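You operate a simulated robot arm through the tools that you are given. There is no shell and no other tool.

You run a simulated two-armed robot. Do the job below in one go: nothing can be reset, and whatever is moved stays where it is left.

TASK
On the bench top behind the sleeve block, fold the rag in half.
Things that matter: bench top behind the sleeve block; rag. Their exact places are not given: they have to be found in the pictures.

Only the result counts: the job must be done as asked and must still hold three seconds after the hand-in. Knocking over, shifting, dropping, spilling or breaking anything else fails it. Flat cloth is picked up by pressing the open fingertips on it (5 to 10 N) and closing them slowly along it; thin cloth reads only 2 to 8 mm in the jaws.

THE ROBOT
Two 6-joint arms with two-finger grippers on one trunk, on a base that drives. Base frame: it is fixed to the floor where the robot stands at the start and does not move with it; the origin is under the middle of the robot, x ahead of it, y to its left, z up; the surface under the hand at the start is at about z = 0.9. Lengths are in m, angles in rad, forces in N, time in s.
The left shoulder is at the start at [0.061, 0.142, 0.9], the right one opposite. With the tool pointing down near the work surface each hand reaches from about 0.26 to 0.7 m from the robot's upright axis, wherever it stands, measured 20 degrees to its own side. Places, roughly: bench top behind the sleeve block [0.5, -0.1, 0.9]. Payload 2.45 kg a hand.
The TCP of each hand is the grasp point between the finger pads, 0.026 m short of the fingertips. In the tool frame z runs along the fingers and y along their closing line. The gripper opens to 0.096 m. The gripper's body begins 0.069 m behind the TCP.
Orientation is told as [roll, pitch, yaw] about the base's x, y, z axes, in that order, counted from this pose: with the fingers straight down and closing along the base's y, the tool's x points along the base's -x, its y along +y and its z along -z.

THE INTERFACE
- The arms move only by the tool arm_command. It takes "left_motion", "right_motion" or both (then of equal length, played together; a hand with none holds still); each is a list of rows, each an object of numbers (a shift or turn left out is 0, a gripper value left out holds the last): "tx", "ty", "tz": the shift along the base's x, y, z in cm; "rx", "ry", "rz": the turn, a rotation vector about the base's x, y, z in rad; "claw": the closure in counts, from 0 (fully open) to 255 (shut). In form: [{"tx": .., "ty": .., "tz": .., "rx": .., "ry": .., "rz": .., "claw": ..}, ...]. A call has 1 to 20 rows; each row is the pose to reach, as a shift and turn from the pose commanded when the call began. A row lasts 0.2 s, in which the tool goes at most 0.05 m and 0.15 rad; a call with a longer step from one row to the next is refused whole, and so is a gripper value outside its range. A pose out of reach is approached as far as the arm can. The call stops where the force on the tool passes 40 N (or 10 N more than at its start, if that is more) or the arm is blocked; 0.2 s more then pass. The fingers move at their own pace and stop on an object; they squeeze with about 43 N. The grip force told is the motor's: it shows also when the fingers shut on nothing. Time passes only in rows, and 0.2 s behind the last, so rows that repeat a pose let the fingers close. It gives the time, the measured TCP pose, the force on the tool (base axes), the opening and the grip force at its end, in the units of the frame above (readings bear some noise), with the torque about the TCP (base axes, N m) and any sound that the robot's microphone picked up.
- Cameras (640 x 400 px; columns grow to the right, rows downward): "scene" is now at [0.1332, -0.0216, 1.5145]; the picture's right is [-0.22, -0.98, 0.00], its down [-0.70, 0.16, -0.70] and it looks along [0.68, -0.15, -0.72] (base axes); focal length 272 px, centre (320, 200). "left" rides on the left gripper at [0.082, -0.003, -0.098] in its tool frame; the picture's right is [0.04, 1.00, 0.00], its down [-0.73, 0.03, -0.68] and it looks along [-0.68, 0.03, 0.73] (tool axes); focal length 256 px, centre (320, 200). "right" rides on the right gripper at [0.081, 0.003, -0.098] in its tool frame; the picture's right is [-0.04, 1.00, 0.00], its down [-0.73, -0.03, -0.68] and it looks along [-0.68, -0.03, 0.73] (tool axes); focal length 256 px, centre (320, 200).
- capture(camera): a new picture of that camera. It takes no simulated time.
- lift_body(by): slides the trunk up (or, below 0, down) by that many m; the arms and the scene camera ride with it, the base frame stays. It gives what a move gives, with no picture.
- base_move(legs): drives the robot by 1 to 6 legs, each [ahead, turn to the left] in m and rad, along the robot's own axes; the way and the turn of a leg run together, so that a leg with both is an arc; at most 1.5 m and 3.142 rad a leg. The arms and the cameras ride along, it lands a little off, and it stops where it bumps. It gives what a move gives.
- head_to(pan, tilt): turns the head with the scene camera to pan (to the left, within 1.501 rad either way) and tilt (down, from -0.506 to 1.204), counted from straight ahead of the robot. It gives what a move gives.
- measure_at(camera, pixels): there is no depth. For up to 12 entries [column, row, z] of the newest picture of that camera ("zoom" is the newest enlarged one), the place [x, y] in the base frame at which the ray of that pixel passes the height z, good to about 0.002 m, but the place of the scene camera against the robot may be out by one fixed shift of up to 0.012 m in any direction. It takes no simulated time.
- enlarge(camera, box): a new picture of the part [left, top, right, bottom] of that camera's present view, enlarged. It takes no simulated time.
- close_job(): hands the job in; it is judged then, once.

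Open the grippers and draw the arms clear of the work before you hand the job in, unless the task says otherwise.

The tools are called after "Emit:" by a JSON object that holds its "op" and its "data". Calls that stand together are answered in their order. arm_command: Moves the arms, as the interface text tells. Its arguments: {"type":"object","properties":{"left_motion":{"type":"array","items":{"type":"object","properties":{"tx":{"type":"number"},"ty":{"type":"number"},"tz":{"type":"number"},"rx":{"type":"number"},"ry":{"type":"number"},"rz":{"type":"number"},"claw":{"type":"number"}}}},"right_motion":{"type":"array","items":{"type":"object","properties":{"tx":{"type":"number"},"ty":{"type":"number"},"tz":{"type":"number"},"rx":{"type":"number"},"ry":{"type":"number"},"rz":{"type":"number"},"claw":{"type":"number"}}}}},"required":[]} The other tools are called the same way: lift_body (by) slides the trunk up or down; base_move (legs) drives the base; head_to (pan, tilt) turns the head that bears the scene camera; capture (camera) takes a picture; measure_at (camera, pixels) gives the place at which the rays of pixels pass given heights; enlarge (camera, box) takes an enlarged picture of a part of a camera's view; close_job () hands the job in.

At the start:

```text
time: 0.0
left_position: [0.5766, 0.1312, 1.1055]
left_orientation: [0.0, 0.001, 0.005]
left_wrist_force: [-0.6, 1.7, -0.2]
left_ft_torque: [0.0, 0.02, 0.0]
left_width: 0.096
left_grasp_force: 0.1
right_position: [0.4909, -0.3602, 1.1316]
right_orientation: [-0.001, 0.0, 0.003]
right_wrist_force: [0.0, 0.0, 0.1]
right_ft_torque: [0.01, -0.02, -0.02]
right_width: 0.0962
right_grasp_force: 0.1
trunk travel left (down, up): [-0.525, 0.065]
robot x, y, heading: [0.0034, -0.003, -0.0]
head pan, tilt: [-0.222, 0.801]
```

scene: 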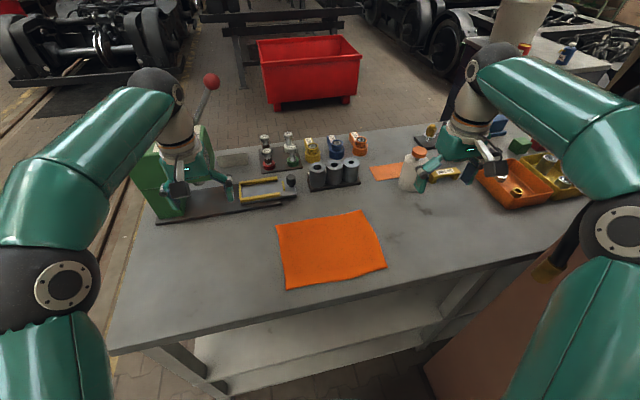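
right: 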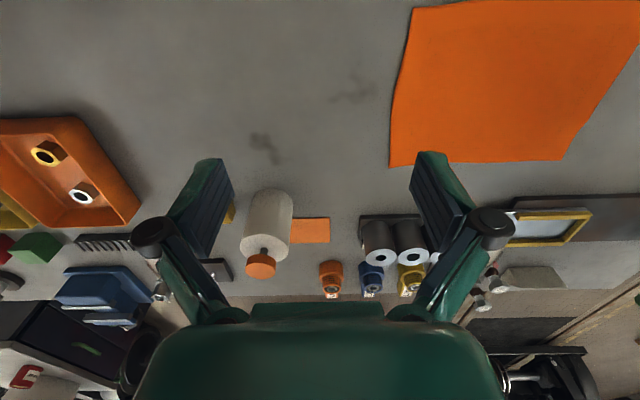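
left: 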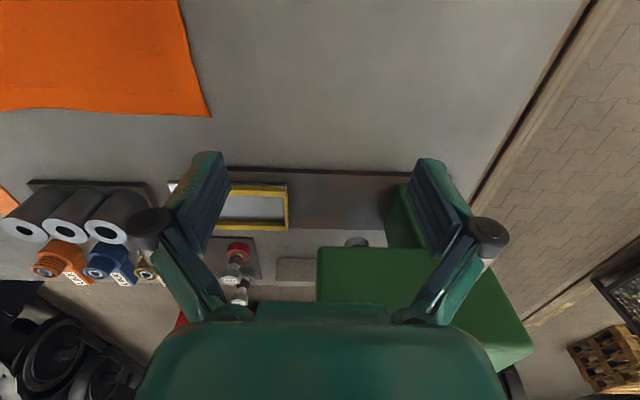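

The scene shows a large orange rag with corners near (276,225), (365,210), (386,268), (287,289), and a small orange patch near (386,172). I measure these against the height of the bench and take a closer look.

Emit:
{"op": "measure_at", "data": {"camera": "scene", "pixels": [[276, 225, 0.9], [365, 210, 0.9], [386, 268, 0.9], [287, 289, 0.9], [370, 166, 0.9], [403, 163, 0.9], [375, 180, 0.9], [310, 188, 0.9], [360, 184, 0.9], [155, 222, 0.9], [297, 195, 0.9], [110, 355, 0.9]]}}

Emit:
{"op": "enlarge", "data": {"camera": "scene", "box": [240, 120, 480, 300]}}

```text
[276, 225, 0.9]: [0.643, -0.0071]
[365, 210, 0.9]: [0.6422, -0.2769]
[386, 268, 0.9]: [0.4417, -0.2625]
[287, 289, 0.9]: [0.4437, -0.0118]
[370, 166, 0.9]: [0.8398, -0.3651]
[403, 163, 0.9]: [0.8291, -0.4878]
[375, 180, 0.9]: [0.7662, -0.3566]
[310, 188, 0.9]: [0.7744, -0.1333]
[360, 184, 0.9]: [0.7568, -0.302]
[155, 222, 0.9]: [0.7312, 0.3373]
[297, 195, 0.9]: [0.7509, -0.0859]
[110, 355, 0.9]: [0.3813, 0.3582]
```

```text
2.22 times, centred on (360, 210) of scene
```

zoom: 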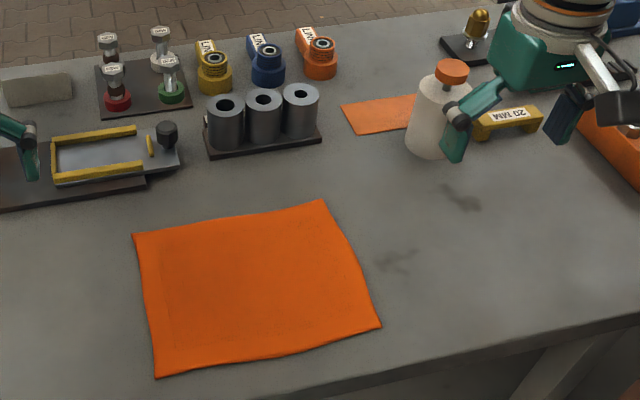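

The large rag lies at about x 0.44–0.64, y -0.27 to -0.01, which matches the place given. I check its corners with the wrist cameras, since these are tied to the arms: right picture (412,10), (390,166), (562,160); left picture (210,117), (180,0).

Emit:
{"op": "measure_at", "data": {"camera": "right", "pixels": [[412, 10, 0.9], [389, 166, 0.9], [562, 160, 0.9], [639, 45, 0.9], [460, 2, 0.9], [292, 217, 0.9]]}}

Emit:
{"op": "measure_at", "data": {"camera": "left", "pixels": [[210, 117, 0.9], [180, 2, 0.9], [30, 110, 0.9]]}}

Emit:
{"op": "measure_at", "data": {"camera": "zoom", "pixels": [[133, 234, 0.9], [323, 200, 0.9], [381, 326, 0.9], [155, 376, 0.9], [235, 213, 0.9], [270, 356, 0.9], [143, 300, 0.9], [358, 258, 0.9]]}}

```text
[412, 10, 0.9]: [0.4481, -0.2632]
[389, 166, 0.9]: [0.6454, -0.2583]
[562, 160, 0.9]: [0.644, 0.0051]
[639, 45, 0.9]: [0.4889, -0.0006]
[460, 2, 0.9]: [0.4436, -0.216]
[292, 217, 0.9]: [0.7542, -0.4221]
```

```text
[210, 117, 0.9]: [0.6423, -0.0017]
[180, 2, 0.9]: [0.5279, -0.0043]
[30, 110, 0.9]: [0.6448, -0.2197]
```

```text
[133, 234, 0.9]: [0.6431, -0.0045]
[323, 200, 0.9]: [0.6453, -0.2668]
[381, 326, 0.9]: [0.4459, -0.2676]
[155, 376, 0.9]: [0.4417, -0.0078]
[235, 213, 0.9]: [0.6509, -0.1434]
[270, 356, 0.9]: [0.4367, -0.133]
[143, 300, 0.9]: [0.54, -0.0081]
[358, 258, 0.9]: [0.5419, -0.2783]
```

All cameras agree: the rag covers x≈0.445–0.645, y≈-0.263–0.0. I'll pinch the two far corners and fold them onto the near edge; first I hover both hands over the far corners with jaws partly closed.

Emit:
{"op": "arm_command", "data": {"left_motion": [{"tx": 0.7, "ty": -2, "tz": 0, "claw": 170}, {"tx": 1.5, "ty": -4, "tz": -1, "claw": 170}, {"tx": 2.2, "ty": -6, "tz": -2, "claw": 170}, {"tx": 3, "ty": -8, "tz": -3, "claw": 170}, {"tx": 3.7, "ty": -10, "tz": -4, "claw": 170}, {"tx": 4.5, "ty": -12, "tz": -5.5, "claw": 170}, {"tx": 5.2, "ty": -14, "tz": -7, "claw": 170}, {"tx": 5.94, "ty": -15.9, "tz": -8.5, "claw": 170}], "right_motion": [{"tx": 1.8, "ty": 1.6, "tz": 0, "claw": 170}, {"tx": 3.6, "ty": 3.2, "tz": -1, "claw": 170}, {"tx": 5.4, "ty": 4.8, "tz": -2.5, "claw": 170}, {"tx": 7.2, "ty": 6.4, "tz": -4, "claw": 170}, {"tx": 9, "ty": 8, "tz": -6, "claw": 170}, {"tx": 10.8, "ty": 9.6, "tz": -8, "claw": 170}, {"tx": 12.6, "ty": 11.2, "tz": -10, "claw": 170}, {"tx": 14.5, "ty": 12.8, "tz": -11.2, "claw": 170}]}}

```text
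time: 1.8
left_position: [0.6155, -0.0186, 1.0183]
left_orientation: [0.001, 0.001, 0.006]
left_wrist_force: [-0.1, -0.1, -0.3]
left_ft_torque: [-0.01, 0.04, 0.0]
left_width: 0.0322
left_grasp_force: 0.0
left hand out of reach, approached as far as the arm can: row 6, 7, 8
right_position: [0.6356, -0.2322, 1.0197]
right_orientation: [-0.001, 0.001, 0.006]
right_wrist_force: [-0.2, 0.2, -0.1]
right_ft_torque: [-0.01, 0.03, 0.01]
right_width: 0.0322
right_grasp_force: 0.1
trunk travel left (down, up): [-0.525, 0.065]
robot x, y, heading: [-0.0006, 0.0012, -0.003]
head pan, tilt: [-0.222, 0.801]
```

The left hand is 2 cm short of reach, so I need the base about 5 cm nearer. I tilt the head down to see the room between the robot and the bench.

Emit:
{"op": "head_to", "data": {"pan": 0.0, "tilt": 1.2}}

Emit:
{"op": "capture", "data": {"camera": "scene"}}

```text
time: 2.7
left_position: [0.6142, -0.0178, 1.0197]
left_orientation: [0.0, 0.003, 0.006]
left_wrist_force: [0.3, 0.9, 0.3]
left_ft_torque: [-0.02, -0.03, 0.04]
left_width: 0.0318
left_grasp_force: 0.0
right_position: [0.6334, -0.232, 1.0207]
right_orientation: [0.0, 0.003, 0.006]
right_wrist_force: [-0.1, 0.5, -0.3]
right_ft_torque: [0.05, 0.0, 0.01]
right_width: 0.0317
right_grasp_force: 0.1
trunk travel left (down, up): [-0.525, 0.065]
robot x, y, heading: [-0.0017, -0.0033, -0.006]
head pan, tilt: [0.0, 1.201]
```

```text
taken
```

scene: 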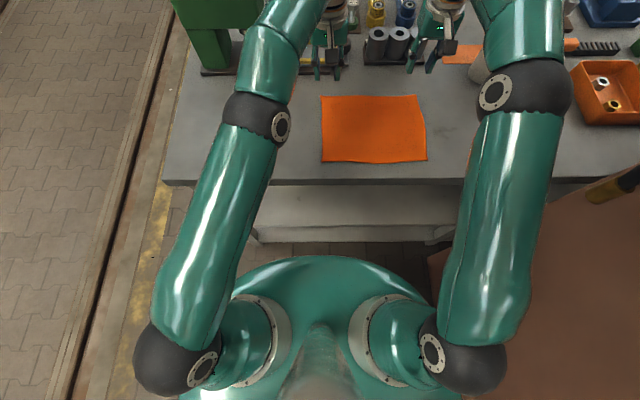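

The robot's trunk is still behind the shelf edge (row 243), and a brown panel stands to the right with its corner near (428,258). I measure how near these are.

Emit:
{"op": "measure_at", "data": {"camera": "scene", "pixels": [[428, 258, 0.0], [428, 258, 0.3], [428, 258, 0.6], [340, 243, 0.0], [340, 243, 0.3], [340, 243, 0.6], [320, 256, 0.0], [320, 256, 0.9], [370, 184, 0.9], [440, 300, 0.0], [600, 178, 0.9], [600, 178, 0.5]]}}

Emit:
{"op": "enlarge", "data": {"camera": "scene", "box": [240, 170, 640, 400]}}

```text
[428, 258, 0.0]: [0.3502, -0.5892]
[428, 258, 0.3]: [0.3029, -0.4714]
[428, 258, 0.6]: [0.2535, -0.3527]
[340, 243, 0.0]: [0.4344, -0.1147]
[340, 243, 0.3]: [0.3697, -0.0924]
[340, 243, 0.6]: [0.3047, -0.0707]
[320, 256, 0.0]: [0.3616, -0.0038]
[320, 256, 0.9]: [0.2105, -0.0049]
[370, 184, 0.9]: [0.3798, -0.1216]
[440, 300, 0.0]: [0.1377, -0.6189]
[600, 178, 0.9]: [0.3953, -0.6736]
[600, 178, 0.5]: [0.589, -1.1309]
```

```text
1.60 times, centred on (440, 285) of scene
```

zoom: 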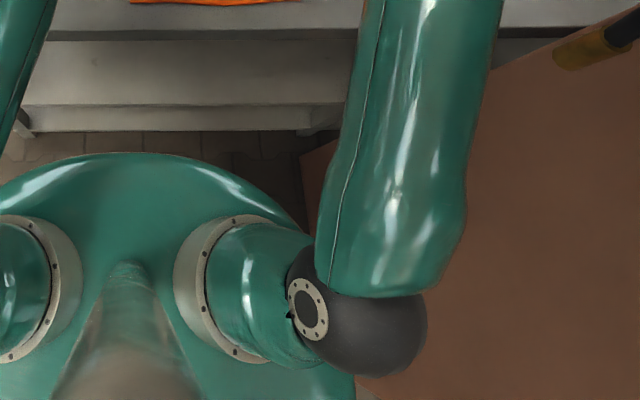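

Trunk front is at x≈0.21 and the shelf/bench edge at about 0.37–0.38, so a 5 cm drive has room. I first draw both hands back and up a little so that they stay clear of the blocks behind the rag.

Emit:
{"op": "arm_command", "data": {"left_motion": [{"tx": -2, "tz": 1}, {"tx": -4, "tz": 2}, {"tx": -6, "tz": 3}, {"tx": -8, "tz": 4}], "right_motion": [{"tx": -2, "tz": 1}, {"tx": -4, "tz": 2}, {"tx": -6, "tz": 3}, {"tx": -8, "tz": 4}]}}

Emit:
{"op": "base_move", "data": {"legs": [[0.055, 0.0]]}}

Emit:
{"op": "head_to", "data": {"pan": -0.15, "tilt": 0.95}}

Emit:
{"op": "capture", "data": {"camera": "scene"}}

```text
time: 3.7
left_position: [0.533, -0.0179, 1.0616]
left_orientation: [-0.001, 0.001, 0.003]
left_wrist_force: [0.0, -0.3, 0.1]
left_ft_torque: [-0.04, 0.0, 0.0]
left_width: 0.0321
left_grasp_force: 0.1
right_position: [0.5523, -0.2341, 1.0586]
right_orientation: [0.0, 0.0, 0.006]
right_wrist_force: [-0.2, -0.4, 0.1]
right_ft_torque: [0.01, 0.01, -0.01]
right_width: 0.0322
right_grasp_force: 0.0
trunk travel left (down, up): [-0.525, 0.065]
robot x, y, heading: [-0.0007, 0.0032, 0.004]
head pan, tilt: [0.0, 1.201]
```

```text
time: 4.6
left_position: [0.5911, -0.017, 1.058]
left_orientation: [-0.001, 0.002, 0.009]
left_wrist_force: [1.0, 0.1, -0.2]
left_ft_torque: [0.0, 0.06, 0.02]
left_width: 0.0323
left_grasp_force: 0.1
right_position: [0.6121, -0.2336, 1.057]
right_orientation: [-0.001, 0.004, 0.006]
right_wrist_force: [0.5, 0.8, -0.8]
right_ft_torque: [-0.01, 0.04, 0.0]
right_width: 0.0319
right_grasp_force: 0.0
trunk travel left (down, up): [-0.525, 0.065]
robot x, y, heading: [0.053, -0.0013, 0.003]
head pan, tilt: [0.0, 1.201]
```

```text
time: 5.4
left_position: [0.5879, -0.0169, 1.0614]
left_orientation: [-0.001, 0.001, 0.006]
left_wrist_force: [0.3, 0.1, -0.5]
left_ft_torque: [-0.01, -0.01, 0.01]
left_width: 0.0322
left_grasp_force: 0.0
right_position: [0.6079, -0.2338, 1.0593]
right_orientation: [0.0, 0.001, 0.007]
right_wrist_force: [-0.4, 0.5, -0.4]
right_ft_torque: [0.02, 0.0, 0.02]
right_width: 0.0321
right_grasp_force: 0.0
trunk travel left (down, up): [-0.525, 0.065]
robot x, y, heading: [0.0539, 0.0016, 0.004]
head pan, tilt: [-0.15, 0.949]
```

```text
taken
```

scene: 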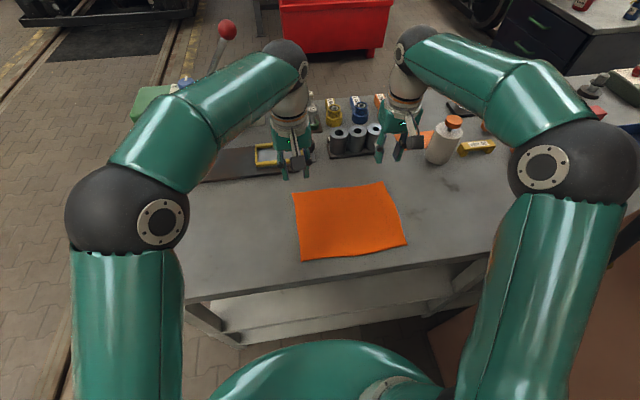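

The base moved 5.4 cm without a bump. Now I bring both hands above the far corners at z≈0.955 and look through the wrist cameras.

Emit:
{"op": "arm_command", "data": {"left_motion": [{"tx": 1.2, "ty": -0.3, "tz": -2.5}, {"tx": 2.4, "ty": -0.6, "tz": -5}, {"tx": 3.6, "ty": -0.9, "tz": -7.5}, {"tx": 4.8, "ty": -1.1, "tz": -10.5}, {"tx": 4.8, "ty": -1.1, "tz": -10.5}], "right_motion": [{"tx": 0.7, "ty": 0.1, "tz": -2.5}, {"tx": 1.4, "ty": 0.1, "tz": -5}, {"tx": 2.1, "ty": 0.2, "tz": -7.5}, {"tx": 2.8, "ty": 0.2, "tz": -10.5}, {"tx": 2.8, "ty": 0.2, "tz": -10.5}]}}

Emit:
{"op": "capture", "data": {"camera": "left"}}

Emit:
{"op": "capture", "data": {"camera": "right"}}

Emit:
{"op": "enlarge", "data": {"camera": "scene", "box": [250, 100, 450, 270]}}

```text
time: 6.6
left_position: [0.637, -0.0289, 0.9562]
left_orientation: [0.0, 0.0, 0.007]
left_wrist_force: [0.0, 0.5, -0.8]
left_ft_torque: [-0.01, 0.01, -0.03]
left_width: 0.0321
left_grasp_force: 0.1
right_position: [0.6346, -0.233, 0.955]
right_orientation: [0.0, 0.0, 0.006]
right_wrist_force: [0.2, -0.2, -0.8]
right_ft_torque: [0.0, -0.03, 0.02]
right_width: 0.0319
right_grasp_force: 0.0
trunk travel left (down, up): [-0.525, 0.065]
robot x, y, heading: [0.0557, 0.0004, 0.005]
head pan, tilt: [-0.15, 0.949]
```

```text
taken
```

left: 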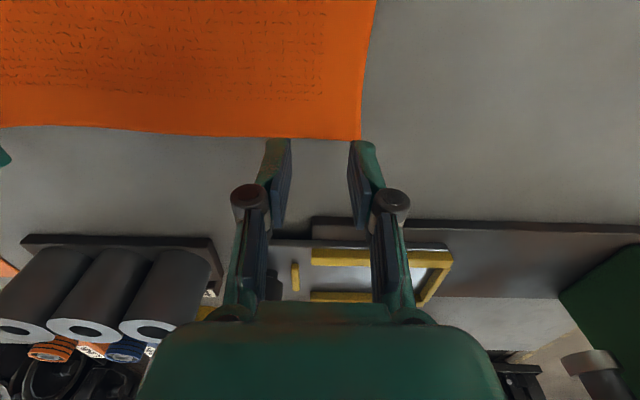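

```text
taken
```

right: 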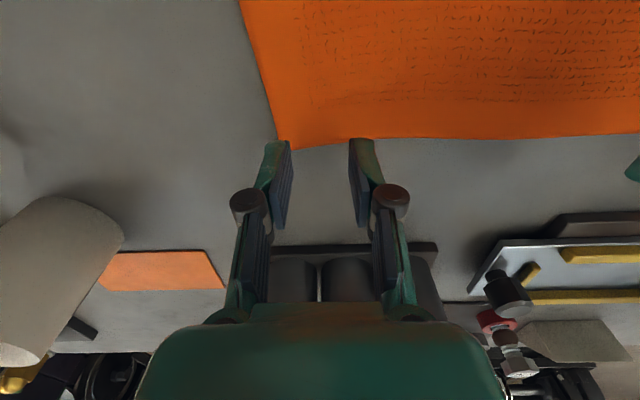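

```text
2.35 times, centred on (350, 185) of scene
```

zoom: 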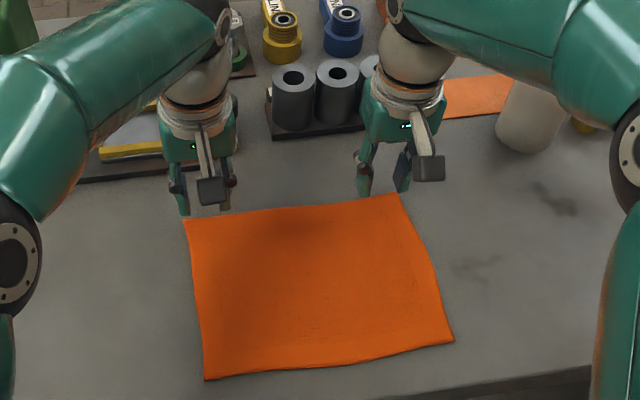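

The left picture shows its corner at (361,139), the right one at (285,149). I measure these and the edges between them.

Emit:
{"op": "measure_at", "data": {"camera": "left", "pixels": [[361, 139, 0.9], [300, 138, 0.9], [375, 2, 0.9], [200, 134, 0.9]]}}

Emit:
{"op": "measure_at", "data": {"camera": "right", "pixels": [[290, 149, 0.9], [340, 141, 0.9], [240, 2, 0.9], [450, 138, 0.9]]}}

```text
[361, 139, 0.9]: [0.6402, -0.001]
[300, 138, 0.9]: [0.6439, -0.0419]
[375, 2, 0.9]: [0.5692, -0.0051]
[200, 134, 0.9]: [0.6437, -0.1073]
```

```text
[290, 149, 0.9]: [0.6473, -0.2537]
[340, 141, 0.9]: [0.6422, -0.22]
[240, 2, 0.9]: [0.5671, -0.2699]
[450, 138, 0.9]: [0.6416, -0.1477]
```

Edge is at x≈0.642, so the fingers (±1.2 cm) cover it well. I descend to just above the cloth, then approach in small steps watching the force.

Emit:
{"op": "arm_command", "data": {"left_motion": [{"tx": -0.2, "tz": -1}, {"tx": -0.3, "tz": -2}, {"tx": -0.3, "tz": -2.6}, {"tx": -0.3, "tz": -2.6}], "right_motion": [{"tz": -1}, {"tz": -2}, {"tz": -2.5}, {"tz": -2.5}]}}

```text
time: 7.6
left_position: [0.6338, -0.0284, 0.9303]
left_orientation: [0.002, 0.0, 0.008]
left_wrist_force: [0.1, 0.4, 3.2]
left_ft_torque: [-0.01, -0.04, 0.0]
left_width: 0.032
left_grasp_force: 0.1
right_position: [0.6368, -0.2311, 0.9299]
right_orientation: [0.0, 0.0, 0.007]
right_wrist_force: [0.6, 1.4, 4.6]
right_ft_torque: [0.03, 0.0, -0.03]
right_width: 0.0322
right_grasp_force: 0.2
trunk travel left (down, up): [-0.525, 0.065]
robot x, y, heading: [0.0553, 0.0012, -0.001]
head pan, tilt: [-0.15, 0.949]
```

Contact already: 3.2 N left, 4.6 N right at z≈0.930. I press a little more to be within 5–10 N.

Emit:
{"op": "arm_command", "data": {"left_motion": [{"tz": -0.1}, {"tz": -0.1}], "right_motion": [{"tz": -0.06}, {"tz": -0.06}]}}

```text
time: 8.2
left_position: [0.634, -0.0274, 0.9288]
left_orientation: [-0.001, 0.0, 0.008]
left_wrist_force: [-0.4, -0.3, 6.2]
left_ft_torque: [-0.06, 0.02, -0.03]
left_width: 0.0323
left_grasp_force: 0.2
right_position: [0.6362, -0.2318, 0.9293]
right_orientation: [0.001, 0.0, 0.006]
right_wrist_force: [1.4, 0.1, 6.1]
right_ft_torque: [-0.01, 0.03, 0.0]
right_width: 0.0321
right_grasp_force: 0.1
trunk travel left (down, up): [-0.525, 0.065]
robot x, y, heading: [0.0582, 0.0005, 0.002]
head pan, tilt: [-0.15, 0.949]
```

Both press with about 6 N. Now I close the fingers slowly along the cloth, in small count steps.

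Emit:
{"op": "arm_command", "data": {"left_motion": [{"claw": 175}, {"claw": 180}, {"claw": 185}, {"claw": 190}, {"claw": 195}, {"claw": 200}, {"claw": 205}, {"claw": 210}, {"claw": 215}, {"claw": 220}, {"claw": 225}, {"claw": 230}, {"claw": 235}, {"claw": 240}, {"claw": 245}, {"claw": 250}, {"claw": 255}, {"claw": 255}, {"claw": 255}], "right_motion": [{"claw": 175}, {"claw": 180}, {"claw": 185}, {"claw": 190}, {"claw": 195}, {"claw": 200}, {"claw": 205}, {"claw": 210}, {"claw": 215}, {"claw": 220}, {"claw": 225}, {"claw": 230}, {"claw": 235}, {"claw": 240}, {"claw": 245}, {"claw": 250}, {"claw": 255}, {"claw": 255}, {"claw": 255}]}}

Emit:
{"op": "capture", "data": {"camera": "left"}}

Emit:
{"op": "capture", "data": {"camera": "right"}}

```text
time: 12.2
left_position: [0.6334, -0.0286, 0.9294]
left_orientation: [0.0, 0.002, 0.007]
left_wrist_force: [-0.8, -0.3, 2.0]
left_ft_torque: [-0.01, 0.04, -0.03]
left_width: 0.0
left_grasp_force: 28.7
right_position: [0.6364, -0.2321, 0.9276]
right_orientation: [0.0, 0.001, 0.007]
right_wrist_force: [0.0, -0.2, 2.6]
right_ft_torque: [0.01, 0.03, 0.01]
right_width: 0.0
right_grasp_force: 28.5
trunk travel left (down, up): [-0.525, 0.065]
robot x, y, heading: [0.0553, -0.0007, 0.003]
head pan, tilt: [-0.15, 0.949]
```

```text
taken
```

left: 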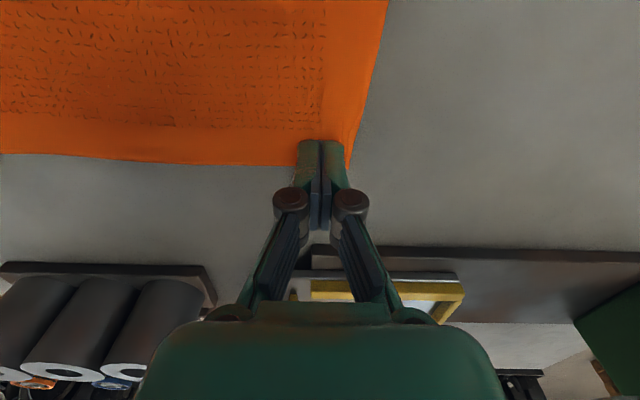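

```text
taken
```

right: 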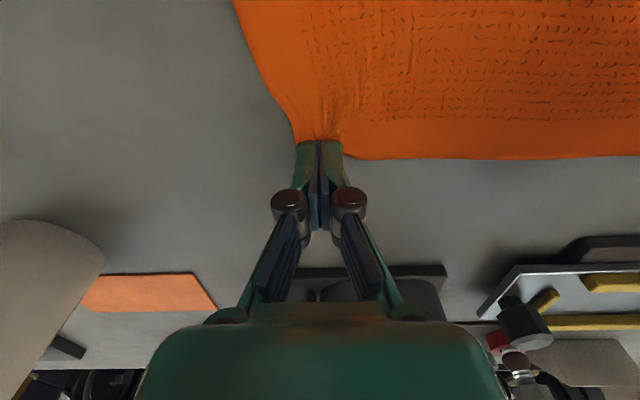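

Both widths read 0.0, so likely nothing is held, though the right picture shows gathering at (320,135). I enlarge both to see.

Emit:
{"op": "enlarge", "data": {"camera": "right", "box": [240, 90, 400, 190]}}

Emit:
{"op": "enlarge", "data": {"camera": "left", "box": [240, 90, 400, 190]}}

```text
4.00 times, centred on (320, 140) of right
```

zoom: 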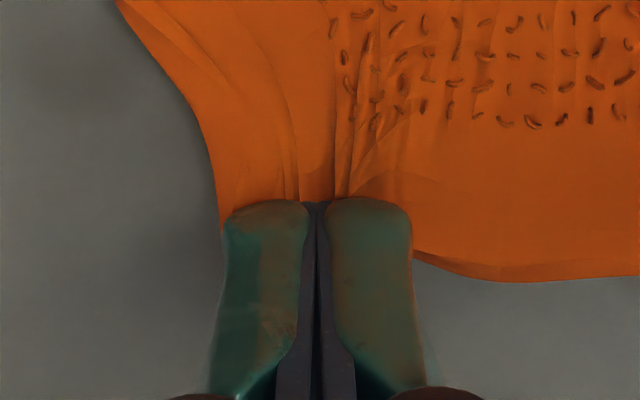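

```text
4.00 times, centred on (320, 140) of left
```

zoom: 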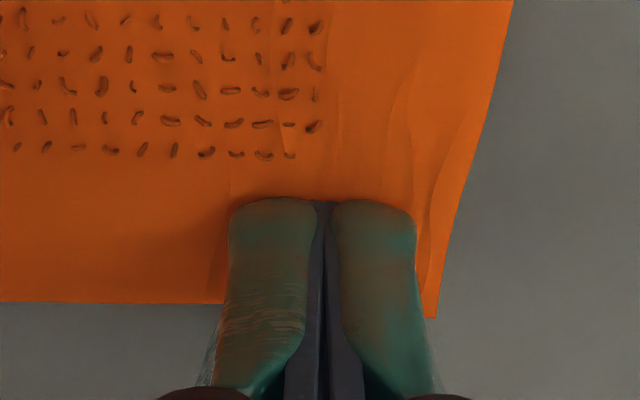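

The right cloth is gathered to the fingers; the left one is not. I lift both 1.5 cm to see what is held.

Emit:
{"op": "arm_command", "data": {"left_motion": [{"tz": 0.5}, {"tz": 1.0}, {"tz": 1.8}], "right_motion": [{"tz": 0.5}, {"tz": 1.0}, {"tz": 1.8}]}}

Emit:
{"op": "capture", "data": {"camera": "left"}}

Emit:
{"op": "capture", "data": {"camera": "right"}}

Emit:
{"op": "enlarge", "data": {"camera": "scene", "box": [250, 120, 450, 270]}}

```text
time: 13.0
left_position: [0.6336, -0.0292, 0.9459]
left_orientation: [0.0, 0.002, 0.007]
left_wrist_force: [-0.8, -0.1, -0.3]
left_ft_torque: [0.01, -0.01, 0.0]
left_width: 0.0
left_grasp_force: 28.9
right_position: [0.6368, -0.2327, 0.9466]
right_orientation: [0.0, 0.002, 0.008]
right_wrist_force: [0.3, 0.1, 1.2]
right_ft_torque: [-0.02, 0.0, -0.01]
right_width: 0.0002
right_grasp_force: 28.3
trunk travel left (down, up): [-0.525, 0.065]
robot x, y, heading: [0.0564, -0.0006, 0.001]
head pan, tilt: [-0.15, 0.949]
```

```text
taken
```

left: 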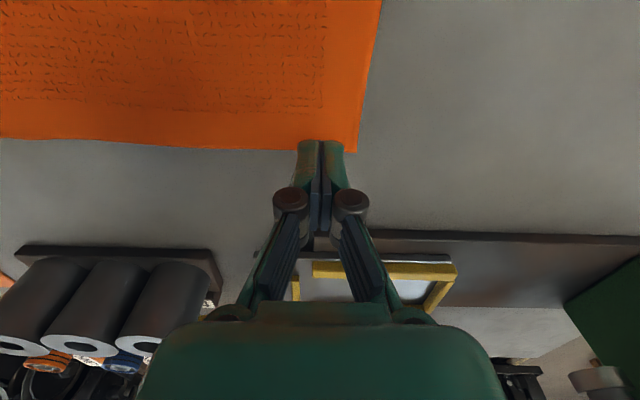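

```text
taken
```

right: 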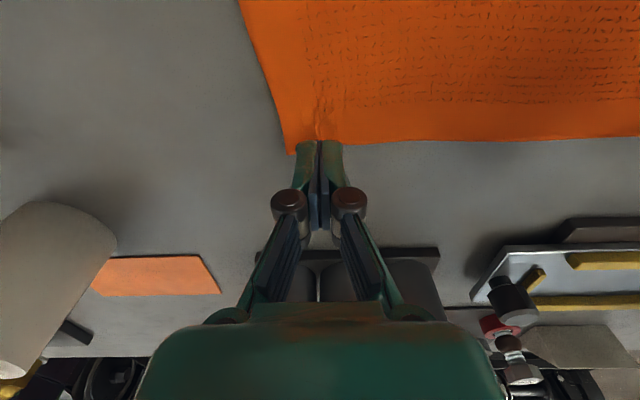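

```text
2.67 times, centred on (350, 195) of scene
```

zoom: 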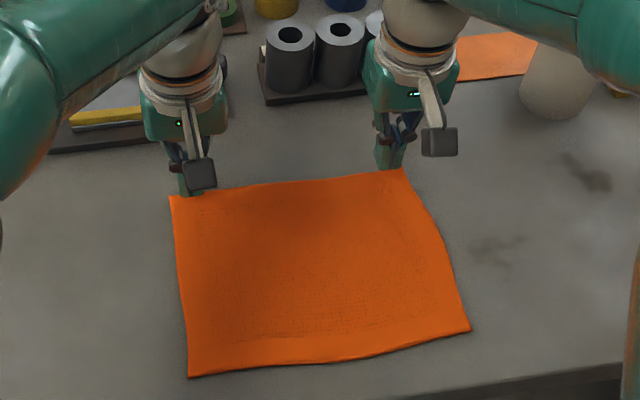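

Neither hand holds: the force fell to 2 N as the fingers closed, so I need more press and a wider bite. I measure the corners again (left (357,152), right (291,155)).

Emit:
{"op": "measure_at", "data": {"camera": "left", "pixels": [[357, 152, 0.9], [270, 150, 0.9], [150, 145, 0.9], [378, 10, 0.9]]}}

Emit:
{"op": "measure_at", "data": {"camera": "right", "pixels": [[291, 155, 0.9], [360, 146, 0.9], [450, 142, 0.9], [241, 10, 0.9]]}}

Emit:
{"op": "arm_command", "data": {"left_motion": [{"tx": -0.1, "ty": -0.4, "tz": 0.5, "claw": 120}, {"tx": -0.3, "ty": -0.4, "tz": 0.5, "claw": 120}, {"tx": -0.3, "ty": -0.4, "tz": 0.5, "claw": 120}], "right_motion": [{"tx": -0.1, "ty": 0.5, "tz": 0.5, "claw": 120}, {"tx": -0.5, "ty": 0.5, "tz": 0.5, "claw": 120}, {"tx": -0.5, "ty": 0.5, "tz": 0.5, "claw": 120}]}}

```text
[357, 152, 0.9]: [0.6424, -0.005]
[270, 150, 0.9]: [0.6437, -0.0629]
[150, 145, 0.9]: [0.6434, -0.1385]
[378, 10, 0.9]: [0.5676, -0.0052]
```

```text
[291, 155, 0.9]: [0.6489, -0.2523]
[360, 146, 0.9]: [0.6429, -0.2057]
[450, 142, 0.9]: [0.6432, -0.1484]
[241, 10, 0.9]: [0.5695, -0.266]
```

```text
time: 13.8
left_position: [0.6295, -0.0326, 0.9517]
left_orientation: [0.0, 0.003, 0.008]
left_wrist_force: [0.3, 0.4, 0.0]
left_ft_torque: [0.0, 0.0, 0.01]
left_width: 0.0506
left_grasp_force: 0.1
right_position: [0.6317, -0.2261, 0.9521]
right_orientation: [-0.001, 0.002, 0.007]
right_wrist_force: [-0.4, -0.1, 1.1]
right_ft_torque: [0.01, 0.02, 0.02]
right_width: 0.0508
right_grasp_force: 0.1
trunk travel left (down, up): [-0.525, 0.065]
robot x, y, heading: [0.057, -0.0009, 0.005]
head pan, tilt: [-0.15, 0.949]
```

Widths are 5 cm. The outer fingers would sit at the very side edges, so I shift both inward 7 mm and press down to near 9 N.

Emit:
{"op": "arm_command", "data": {"left_motion": [{"ty": -0.7, "tz": -1.0}, {"ty": -0.7, "tz": -1.9}, {"ty": -0.7, "tz": -2.35}, {"ty": -0.7, "tz": -2.4}, {"ty": -0.7, "tz": -2.4}], "right_motion": [{"ty": 0.8, "tz": -1.0}, {"ty": 0.8, "tz": -1.9}, {"ty": 0.8, "tz": -2.35}, {"ty": 0.8, "tz": -2.4}, {"ty": 0.8, "tz": -2.4}]}}

```text
time: 15.0
left_position: [0.629, -0.0399, 0.9276]
left_orientation: [-0.001, -0.001, 0.007]
left_wrist_force: [0.2, 0.3, 3.9]
left_ft_torque: [-0.03, -0.01, -0.01]
left_width: 0.0515
left_grasp_force: 0.0
right_position: [0.6313, -0.2199, 0.9268]
right_orientation: [0.001, 0.0, 0.006]
right_wrist_force: [0.6, 0.5, 5.8]
right_ft_torque: [0.05, -0.03, -0.02]
right_width: 0.0512
right_grasp_force: 0.0
trunk travel left (down, up): [-0.525, 0.065]
robot x, y, heading: [0.0543, -0.0036, 0.004]
head pan, tilt: [-0.15, 0.949]
```

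Forces are 3.9 N and 5.8 N at about 3 N per mm; I press a further 1.7 mm left and 1.1 mm right.

Emit:
{"op": "arm_command", "data": {"left_motion": [{"tz": -0.1}, {"tz": -0.17}, {"tz": -0.17}], "right_motion": [{"tz": -0.06}, {"tz": -0.11}, {"tz": -0.11}]}}

```text
time: 15.8
left_position: [0.6295, -0.0382, 0.9271]
left_orientation: [-0.003, -0.002, 0.007]
left_wrist_force: [0.5, 0.0, 9.6]
left_ft_torque: [-0.05, 0.02, 0.01]
left_width: 0.0511
left_grasp_force: 0.1
right_position: [0.6308, -0.219, 0.9271]
right_orientation: [0.0, -0.002, 0.007]
right_wrist_force: [1.6, 1.0, 8.9]
right_ft_torque: [-0.02, 0.03, -0.03]
right_width: 0.0512
right_grasp_force: 0.2
trunk travel left (down, up): [-0.525, 0.065]
robot x, y, heading: [0.0559, -0.002, -0.004]
head pan, tilt: [-0.15, 0.949]
```

About 9 N on each. I close slowly from 120 to 190 counts and look at how the cloth gathers.

Emit:
{"op": "arm_command", "data": {"left_motion": [{"claw": 125}, {"claw": 130}, {"claw": 135}, {"claw": 140}, {"claw": 145}, {"claw": 150}, {"claw": 155}, {"claw": 160}, {"claw": 165}, {"claw": 170}, {"claw": 175}, {"claw": 180}, {"claw": 185}, {"claw": 190}], "right_motion": [{"claw": 125}, {"claw": 130}, {"claw": 135}, {"claw": 140}, {"claw": 145}, {"claw": 150}, {"claw": 155}, {"claw": 160}, {"claw": 165}, {"claw": 170}, {"claw": 175}, {"claw": 180}, {"claw": 185}, {"claw": 190}]}}

Emit:
{"op": "enlarge", "data": {"camera": "right", "box": [220, 70, 420, 195]}}

Emit:
{"op": "enlarge", "data": {"camera": "left", "box": [220, 70, 420, 195]}}

```text
time: 18.8
left_position: [0.628, -0.0394, 0.9292]
left_orientation: [-0.003, -0.002, 0.007]
left_wrist_force: [0.5, -6.5, 24.5]
left_ft_torque: [-0.36, 0.06, 0.02]
left_width: 0.0261
left_grasp_force: 1.6
right_position: [0.6294, -0.2196, 0.9284]
right_orientation: [-0.001, -0.003, 0.007]
right_wrist_force: [0.2, 8.6, 24.7]
right_ft_torque: [0.55, 0.14, -0.04]
right_width: 0.027
right_grasp_force: 6.1
trunk travel left (down, up): [-0.525, 0.065]
robot x, y, heading: [0.0547, 0.0013, 0.001]
head pan, tilt: [-0.15, 0.949]
```

```text
3.20 times, centred on (320, 132) of right
```

zoom: 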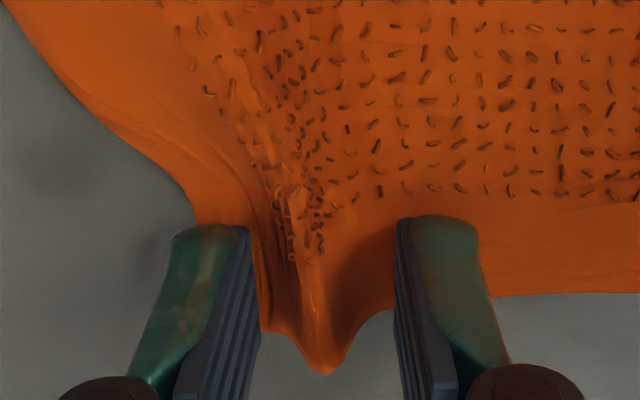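

```text
3.20 times, centred on (320, 132) of left
```

zoom: 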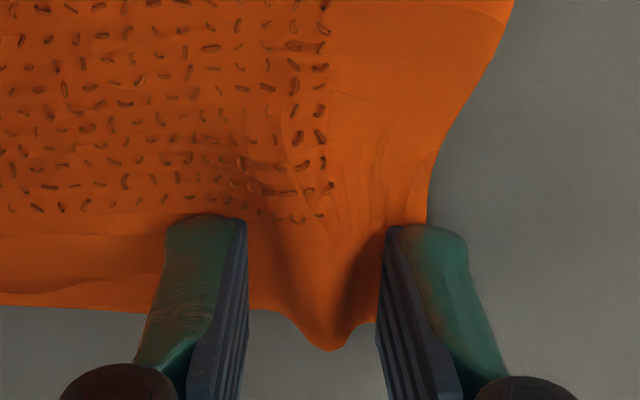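

A clear ridge is rising between the fingers in both views, though the press has grown to 24 N. I ease up about 1.5 mm while closing on.

Emit:
{"op": "arm_command", "data": {"left_motion": [{"tz": 0.05, "claw": 193}, {"tz": 0.1, "claw": 196}, {"tz": 0.15, "claw": 200}, {"tz": 0.15, "claw": 205}, {"tz": 0.15, "claw": 210}, {"tz": 0.15, "claw": 215}, {"tz": 0.15, "claw": 220}, {"tz": 0.15, "claw": 225}, {"tz": 0.15, "claw": 230}, {"tz": 0.15, "claw": 235}, {"tz": 0.15, "claw": 240}, {"tz": 0.15, "claw": 247}, {"tz": 0.15, "claw": 255}, {"tz": 0.15, "claw": 255}, {"tz": 0.15, "claw": 255}], "right_motion": [{"tz": 0.05, "claw": 193}, {"tz": 0.1, "claw": 196}, {"tz": 0.15, "claw": 200}, {"tz": 0.15, "claw": 205}, {"tz": 0.15, "claw": 210}, {"tz": 0.15, "claw": 215}, {"tz": 0.15, "claw": 220}, {"tz": 0.15, "claw": 225}, {"tz": 0.15, "claw": 230}, {"tz": 0.15, "claw": 235}, {"tz": 0.15, "claw": 240}, {"tz": 0.15, "claw": 247}, {"tz": 0.15, "claw": 255}, {"tz": 0.15, "claw": 255}, {"tz": 0.15, "claw": 255}]}}

Emit:
{"op": "enlarge", "data": {"camera": "right", "box": [220, 70, 420, 195]}}

Emit:
{"op": "enlarge", "data": {"camera": "left", "box": [220, 70, 420, 195]}}

```text
time: 22.0
left_position: [0.6291, -0.0402, 0.9289]
left_orientation: [-0.005, 0.0, 0.007]
left_wrist_force: [2.1, -25.3, 10.4]
left_ft_torque: [-0.71, 0.05, 0.22]
left_width: 0.005
left_grasp_force: 33.8
right_position: [0.6285, -0.2171, 0.9284]
right_orientation: [0.003, 0.0, 0.006]
right_wrist_force: [-2.1, 21.3, 11.1]
right_ft_torque: [0.59, 0.06, 0.0]
right_width: 0.005
right_grasp_force: 34.0
trunk travel left (down, up): [-0.525, 0.065]
robot x, y, heading: [0.0538, -0.0002, -0.002]
head pan, tilt: [-0.15, 0.949]
```

```text
3.20 times, centred on (320, 132) of right
```

zoom: 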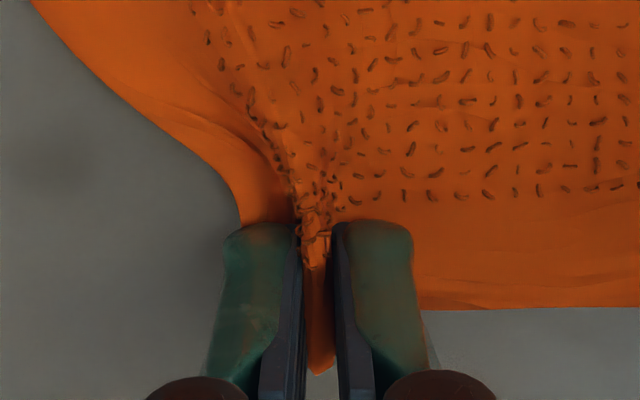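

```text
3.20 times, centred on (320, 132) of left
```

zoom: 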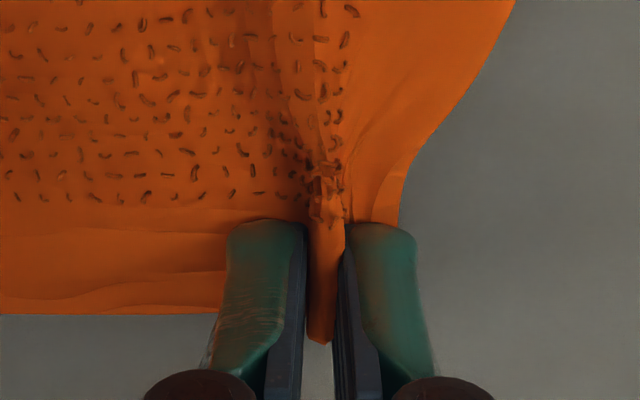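

Both hands hold cloth (5 mm in the jaws each), with sideways tension of about 20 N between them. I lift along the start of the fold arc (fold line x≈0.544), easing the hands 4 mm toward each other.

Emit:
{"op": "arm_command", "data": {"left_motion": [{"tx": -0.1, "ty": -0.2, "tz": 0.6, "claw": 255}, {"tx": -0.33, "ty": -0.4, "tz": 1.24, "claw": 255}, {"tx": -0.5, "ty": -0.4, "tz": 1.9, "claw": 255}, {"tx": -0.7, "ty": -0.4, "tz": 2.64, "claw": 255}], "right_motion": [{"tx": -0.1, "ty": 0.2, "tz": 0.6, "claw": 255}, {"tx": -0.33, "ty": 0.4, "tz": 1.24, "claw": 255}, {"tx": -0.5, "ty": 0.4, "tz": 1.9, "claw": 255}, {"tx": -0.7, "ty": 0.4, "tz": 2.64, "claw": 255}]}}

Emit:
{"op": "capture", "data": {"camera": "scene"}}

Emit:
{"op": "capture", "data": {"camera": "left"}}

Emit:
{"op": "capture", "data": {"camera": "right"}}

```text
time: 23.0
left_position: [0.6225, -0.0435, 0.9542]
left_orientation: [0.0, 0.0, 0.007]
left_wrist_force: [0.2, -13.9, -0.5]
left_ft_torque: [-0.33, -0.04, 0.1]
left_width: 0.0044
left_grasp_force: 33.1
right_position: [0.624, -0.2135, 0.9528]
right_orientation: [0.0, 0.002, 0.006]
right_wrist_force: [-0.8, 14.4, 0.4]
right_ft_torque: [0.34, -0.01, -0.02]
right_width: 0.0045
right_grasp_force: 33.3
trunk travel left (down, up): [-0.525, 0.065]
robot x, y, heading: [0.0523, -0.0019, 0.001]
head pan, tilt: [-0.15, 0.949]
```

```text
taken
```

scene: 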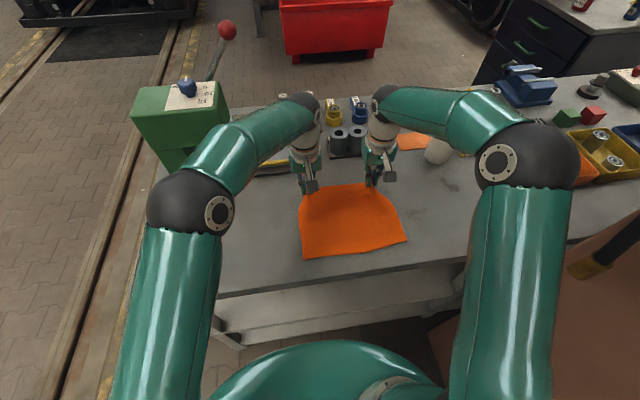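

```text
taken
```

left: 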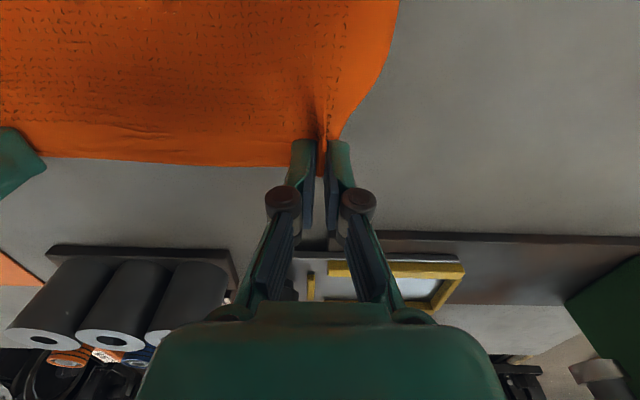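

```text
taken
```

right: 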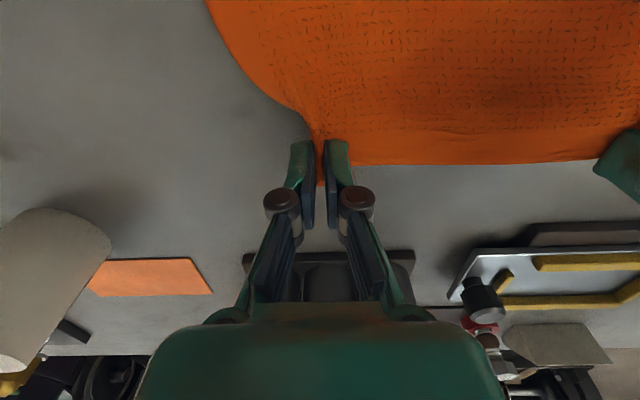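

Both corners lift and hold. I carry them along the arc to just past upright, tilting the fingers forward as they go and easing 3 mm more inward.

Emit:
{"op": "arm_command", "data": {"left_motion": [{"tx": -0.36, "ty": -0.1, "tz": 0.65, "ry": -0.02}, {"tx": -0.73, "ty": -0.2, "tz": 1.31, "ry": -0.05}, {"tx": -1.2, "ty": -0.3, "tz": 1.9, "ry": -0.08}, {"tx": -1.73, "ty": -0.3, "tz": 2.48, "ry": -0.12}, {"tx": -2.3, "ty": -0.3, "tz": 3.0, "ry": -0.16}, {"tx": -2.94, "ty": -0.3, "tz": 3.47, "ry": -0.2}, {"tx": -3.6, "ty": -0.3, "tz": 3.9, "ry": -0.24}, {"tx": -4.31, "ty": -0.3, "tz": 4.26, "ry": -0.28}, {"tx": -5.05, "ty": -0.3, "tz": 4.56, "ry": -0.32}, {"tx": -5.81, "ty": -0.3, "tz": 4.81, "ry": -0.36}, {"tx": -6.6, "ty": -0.3, "tz": 4.98, "ry": -0.4}, {"tx": -7.38, "ty": -0.3, "tz": 5.1, "ry": -0.44}, {"tx": -8.18, "ty": -0.3, "tz": 5.14, "ry": -0.48}, {"tx": -8.99, "ty": -0.3, "tz": 5.14, "ry": -0.52}, {"tx": -9.8, "ty": -0.3, "tz": 5.05, "ry": -0.56}, {"tx": -10.6, "ty": -0.3, "tz": 4.91, "ry": -0.6}], "right_motion": [{"tx": -0.36, "ty": 0.1, "tz": 0.65, "ry": -0.02}, {"tx": -0.73, "ty": 0.2, "tz": 1.31, "ry": -0.05}, {"tx": -1.2, "ty": 0.3, "tz": 1.9, "ry": -0.08}, {"tx": -1.73, "ty": 0.3, "tz": 2.48, "ry": -0.12}, {"tx": -2.3, "ty": 0.3, "tz": 3.0, "ry": -0.16}, {"tx": -2.94, "ty": 0.3, "tz": 3.47, "ry": -0.2}, {"tx": -3.6, "ty": 0.3, "tz": 3.9, "ry": -0.24}, {"tx": -4.31, "ty": 0.3, "tz": 4.26, "ry": -0.28}, {"tx": -5.05, "ty": 0.3, "tz": 4.56, "ry": -0.32}, {"tx": -5.81, "ty": 0.3, "tz": 4.81, "ry": -0.36}, {"tx": -6.6, "ty": 0.3, "tz": 4.98, "ry": -0.4}, {"tx": -7.38, "ty": 0.3, "tz": 5.1, "ry": -0.44}, {"tx": -8.18, "ty": 0.3, "tz": 5.14, "ry": -0.48}, {"tx": -8.99, "ty": 0.3, "tz": 5.14, "ry": -0.52}, {"tx": -9.8, "ty": 0.3, "tz": 5.05, "ry": -0.56}, {"tx": -10.6, "ty": 0.3, "tz": 4.91, "ry": -0.6}]}}

Emit:
{"op": "capture", "data": {"camera": "scene"}}

Emit:
{"op": "enlarge", "data": {"camera": "scene", "box": [270, 140, 430, 270]}}

Emit:
{"op": "capture", "data": {"camera": "left"}}

Emit:
{"op": "capture", "data": {"camera": "right"}}

```text
time: 26.4
left_position: [0.5163, -0.0462, 1.003]
left_orientation: [-0.006, -0.601, 0.008]
left_wrist_force: [-0.7, -4.4, -0.4]
left_ft_torque: [-0.1, -0.04, -0.07]
left_width: 0.0052
left_grasp_force: 35.1
right_position: [0.5164, -0.2129, 1.0023]
right_orientation: [-0.002, -0.601, 0.008]
right_wrist_force: [-0.7, 5.1, 0.7]
right_ft_torque: [0.14, 0.01, 0.1]
right_width: 0.0044
right_grasp_force: 35.2
trunk travel left (down, up): [-0.525, 0.065]
robot x, y, heading: [0.0544, -0.0018, 0.004]
head pan, tilt: [-0.15, 0.949]
```

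```text
taken
```

scene: 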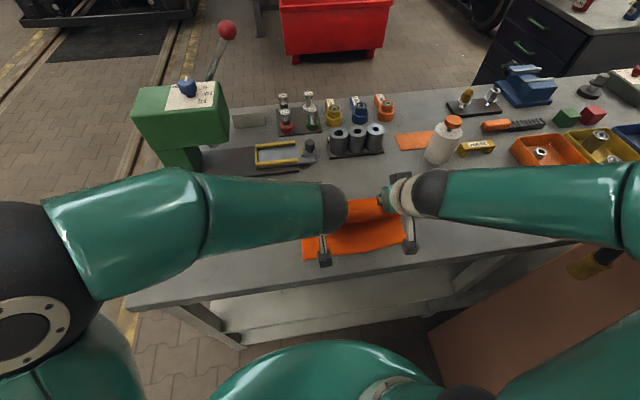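

```text
3.08 times, centred on (350, 205) of scene
```

zoom: 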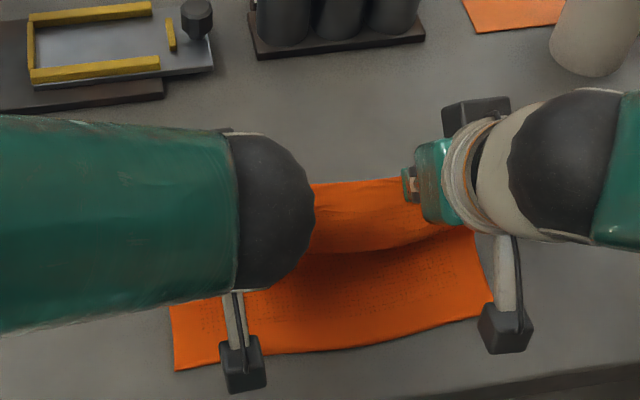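

```text
taken
```

left: 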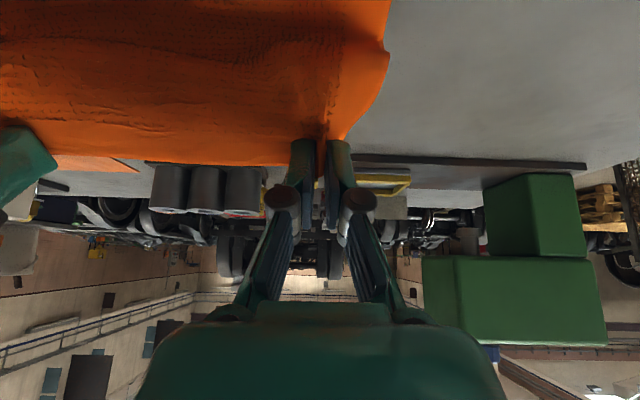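

```text
taken
```

right: 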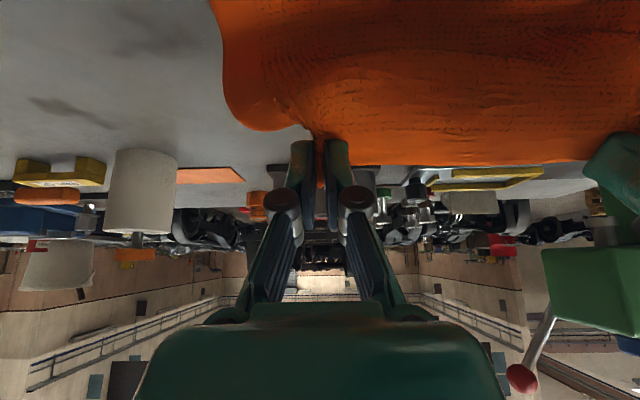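

The flap stands up over the fold and both grips hold (5.2 and 4.4 mm). I carry it on down toward the near edge.

Emit:
{"op": "arm_command", "data": {"left_motion": [{"tx": -0.75, "tz": -0.2, "ry": -0.03}, {"tx": -1.51, "tz": -0.45, "ry": -0.06}, {"tx": -2.2, "tz": -0.78, "ry": -0.09}, {"tx": -2.93, "tz": -1.16, "ry": -0.12}, {"tx": -3.6, "tz": -1.6, "ry": -0.15}, {"tx": -4.23, "tz": -2.08, "ry": -0.18}, {"tx": -4.8, "tz": -2.6, "ry": -0.21}, {"tx": -5.35, "tz": -3.21, "ry": -0.24}, {"tx": -5.8, "tz": -3.85, "ry": -0.27}, {"tx": -6.27, "tz": -4.51, "ry": -0.3}], "right_motion": [{"tx": -0.75, "tz": -0.2, "ry": -0.03}, {"tx": -1.51, "tz": -0.45, "ry": -0.06}, {"tx": -2.2, "tz": -0.78, "ry": -0.09}, {"tx": -2.93, "tz": -1.16, "ry": -0.12}, {"tx": -3.6, "tz": -1.6, "ry": -0.15}, {"tx": -4.23, "tz": -2.08, "ry": -0.18}, {"tx": -4.8, "tz": -2.6, "ry": -0.21}, {"tx": -5.35, "tz": -3.21, "ry": -0.24}, {"tx": -5.8, "tz": -3.85, "ry": -0.27}, {"tx": -6.27, "tz": -4.51, "ry": -0.3}]}}

Emit:
{"op": "capture", "data": {"camera": "scene"}}

Emit:
{"op": "enlarge", "data": {"camera": "scene", "box": [270, 160, 430, 290]}}

Emit:
{"op": "capture", "data": {"camera": "left"}}

Emit:
{"op": "capture", "data": {"camera": "right"}}

```text
time: 28.6
left_position: [0.4667, -0.0478, 0.9759]
left_orientation: [-0.081, -0.912, 0.083]
left_wrist_force: [7.9, -21.0, -0.6]
left_ft_torque: [-0.46, -0.2, -0.38]
left_width: 0.0049
left_grasp_force: 33.7
right_position: [0.5247, -0.2133, 0.9735]
right_orientation: [-0.002, -0.873, 0.032]
right_wrist_force: [-7.4, 21.4, -0.2]
right_ft_torque: [0.4, 0.16, 0.48]
right_width: 0.0048
right_grasp_force: 33.3
right hand out of reach, approached as far as the arm can: row 5, 6, 7, 8, 9, 10
trunk travel left (down, up): [-0.525, 0.065]
robot x, y, heading: [0.0517, -0.0004, 0.0]
head pan, tilt: [-0.15, 0.949]
stopped in row 10 (left hand): the force on the tool passed its limit at 43 N (the readings are from after the stop); the commanded pose is now the measured one
```

```text
taken
```

scene: 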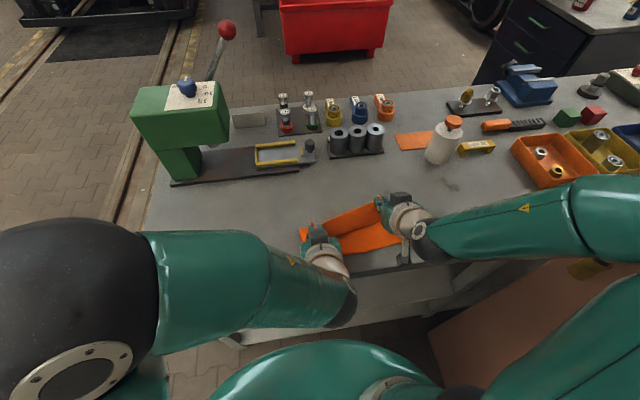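

```text
3.08 times, centred on (350, 225) of scene
```

zoom: 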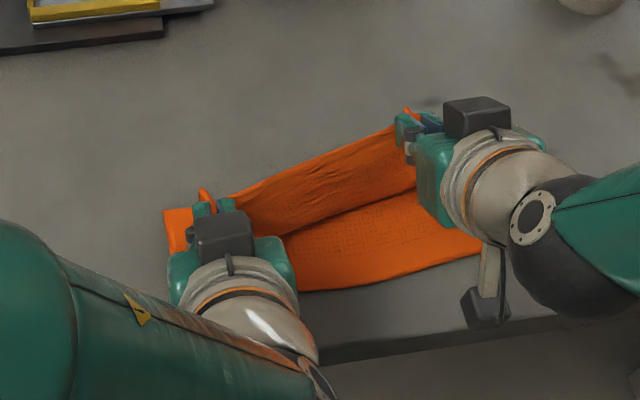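

```text
taken
```

left: 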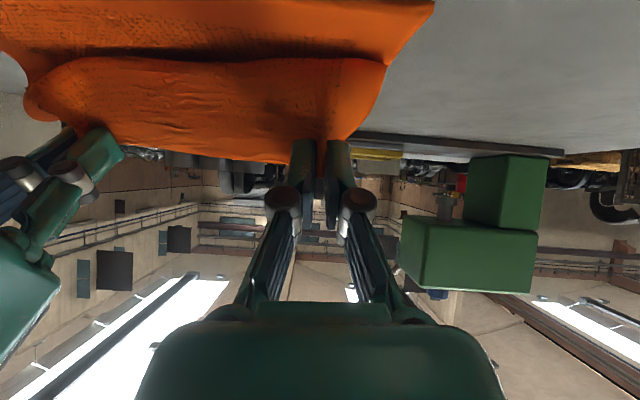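

```text
taken
```

right: 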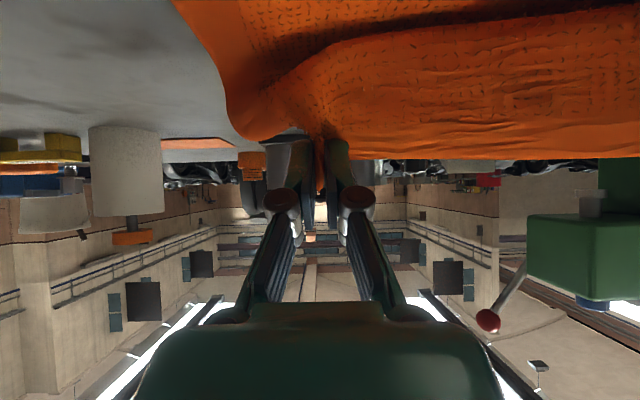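

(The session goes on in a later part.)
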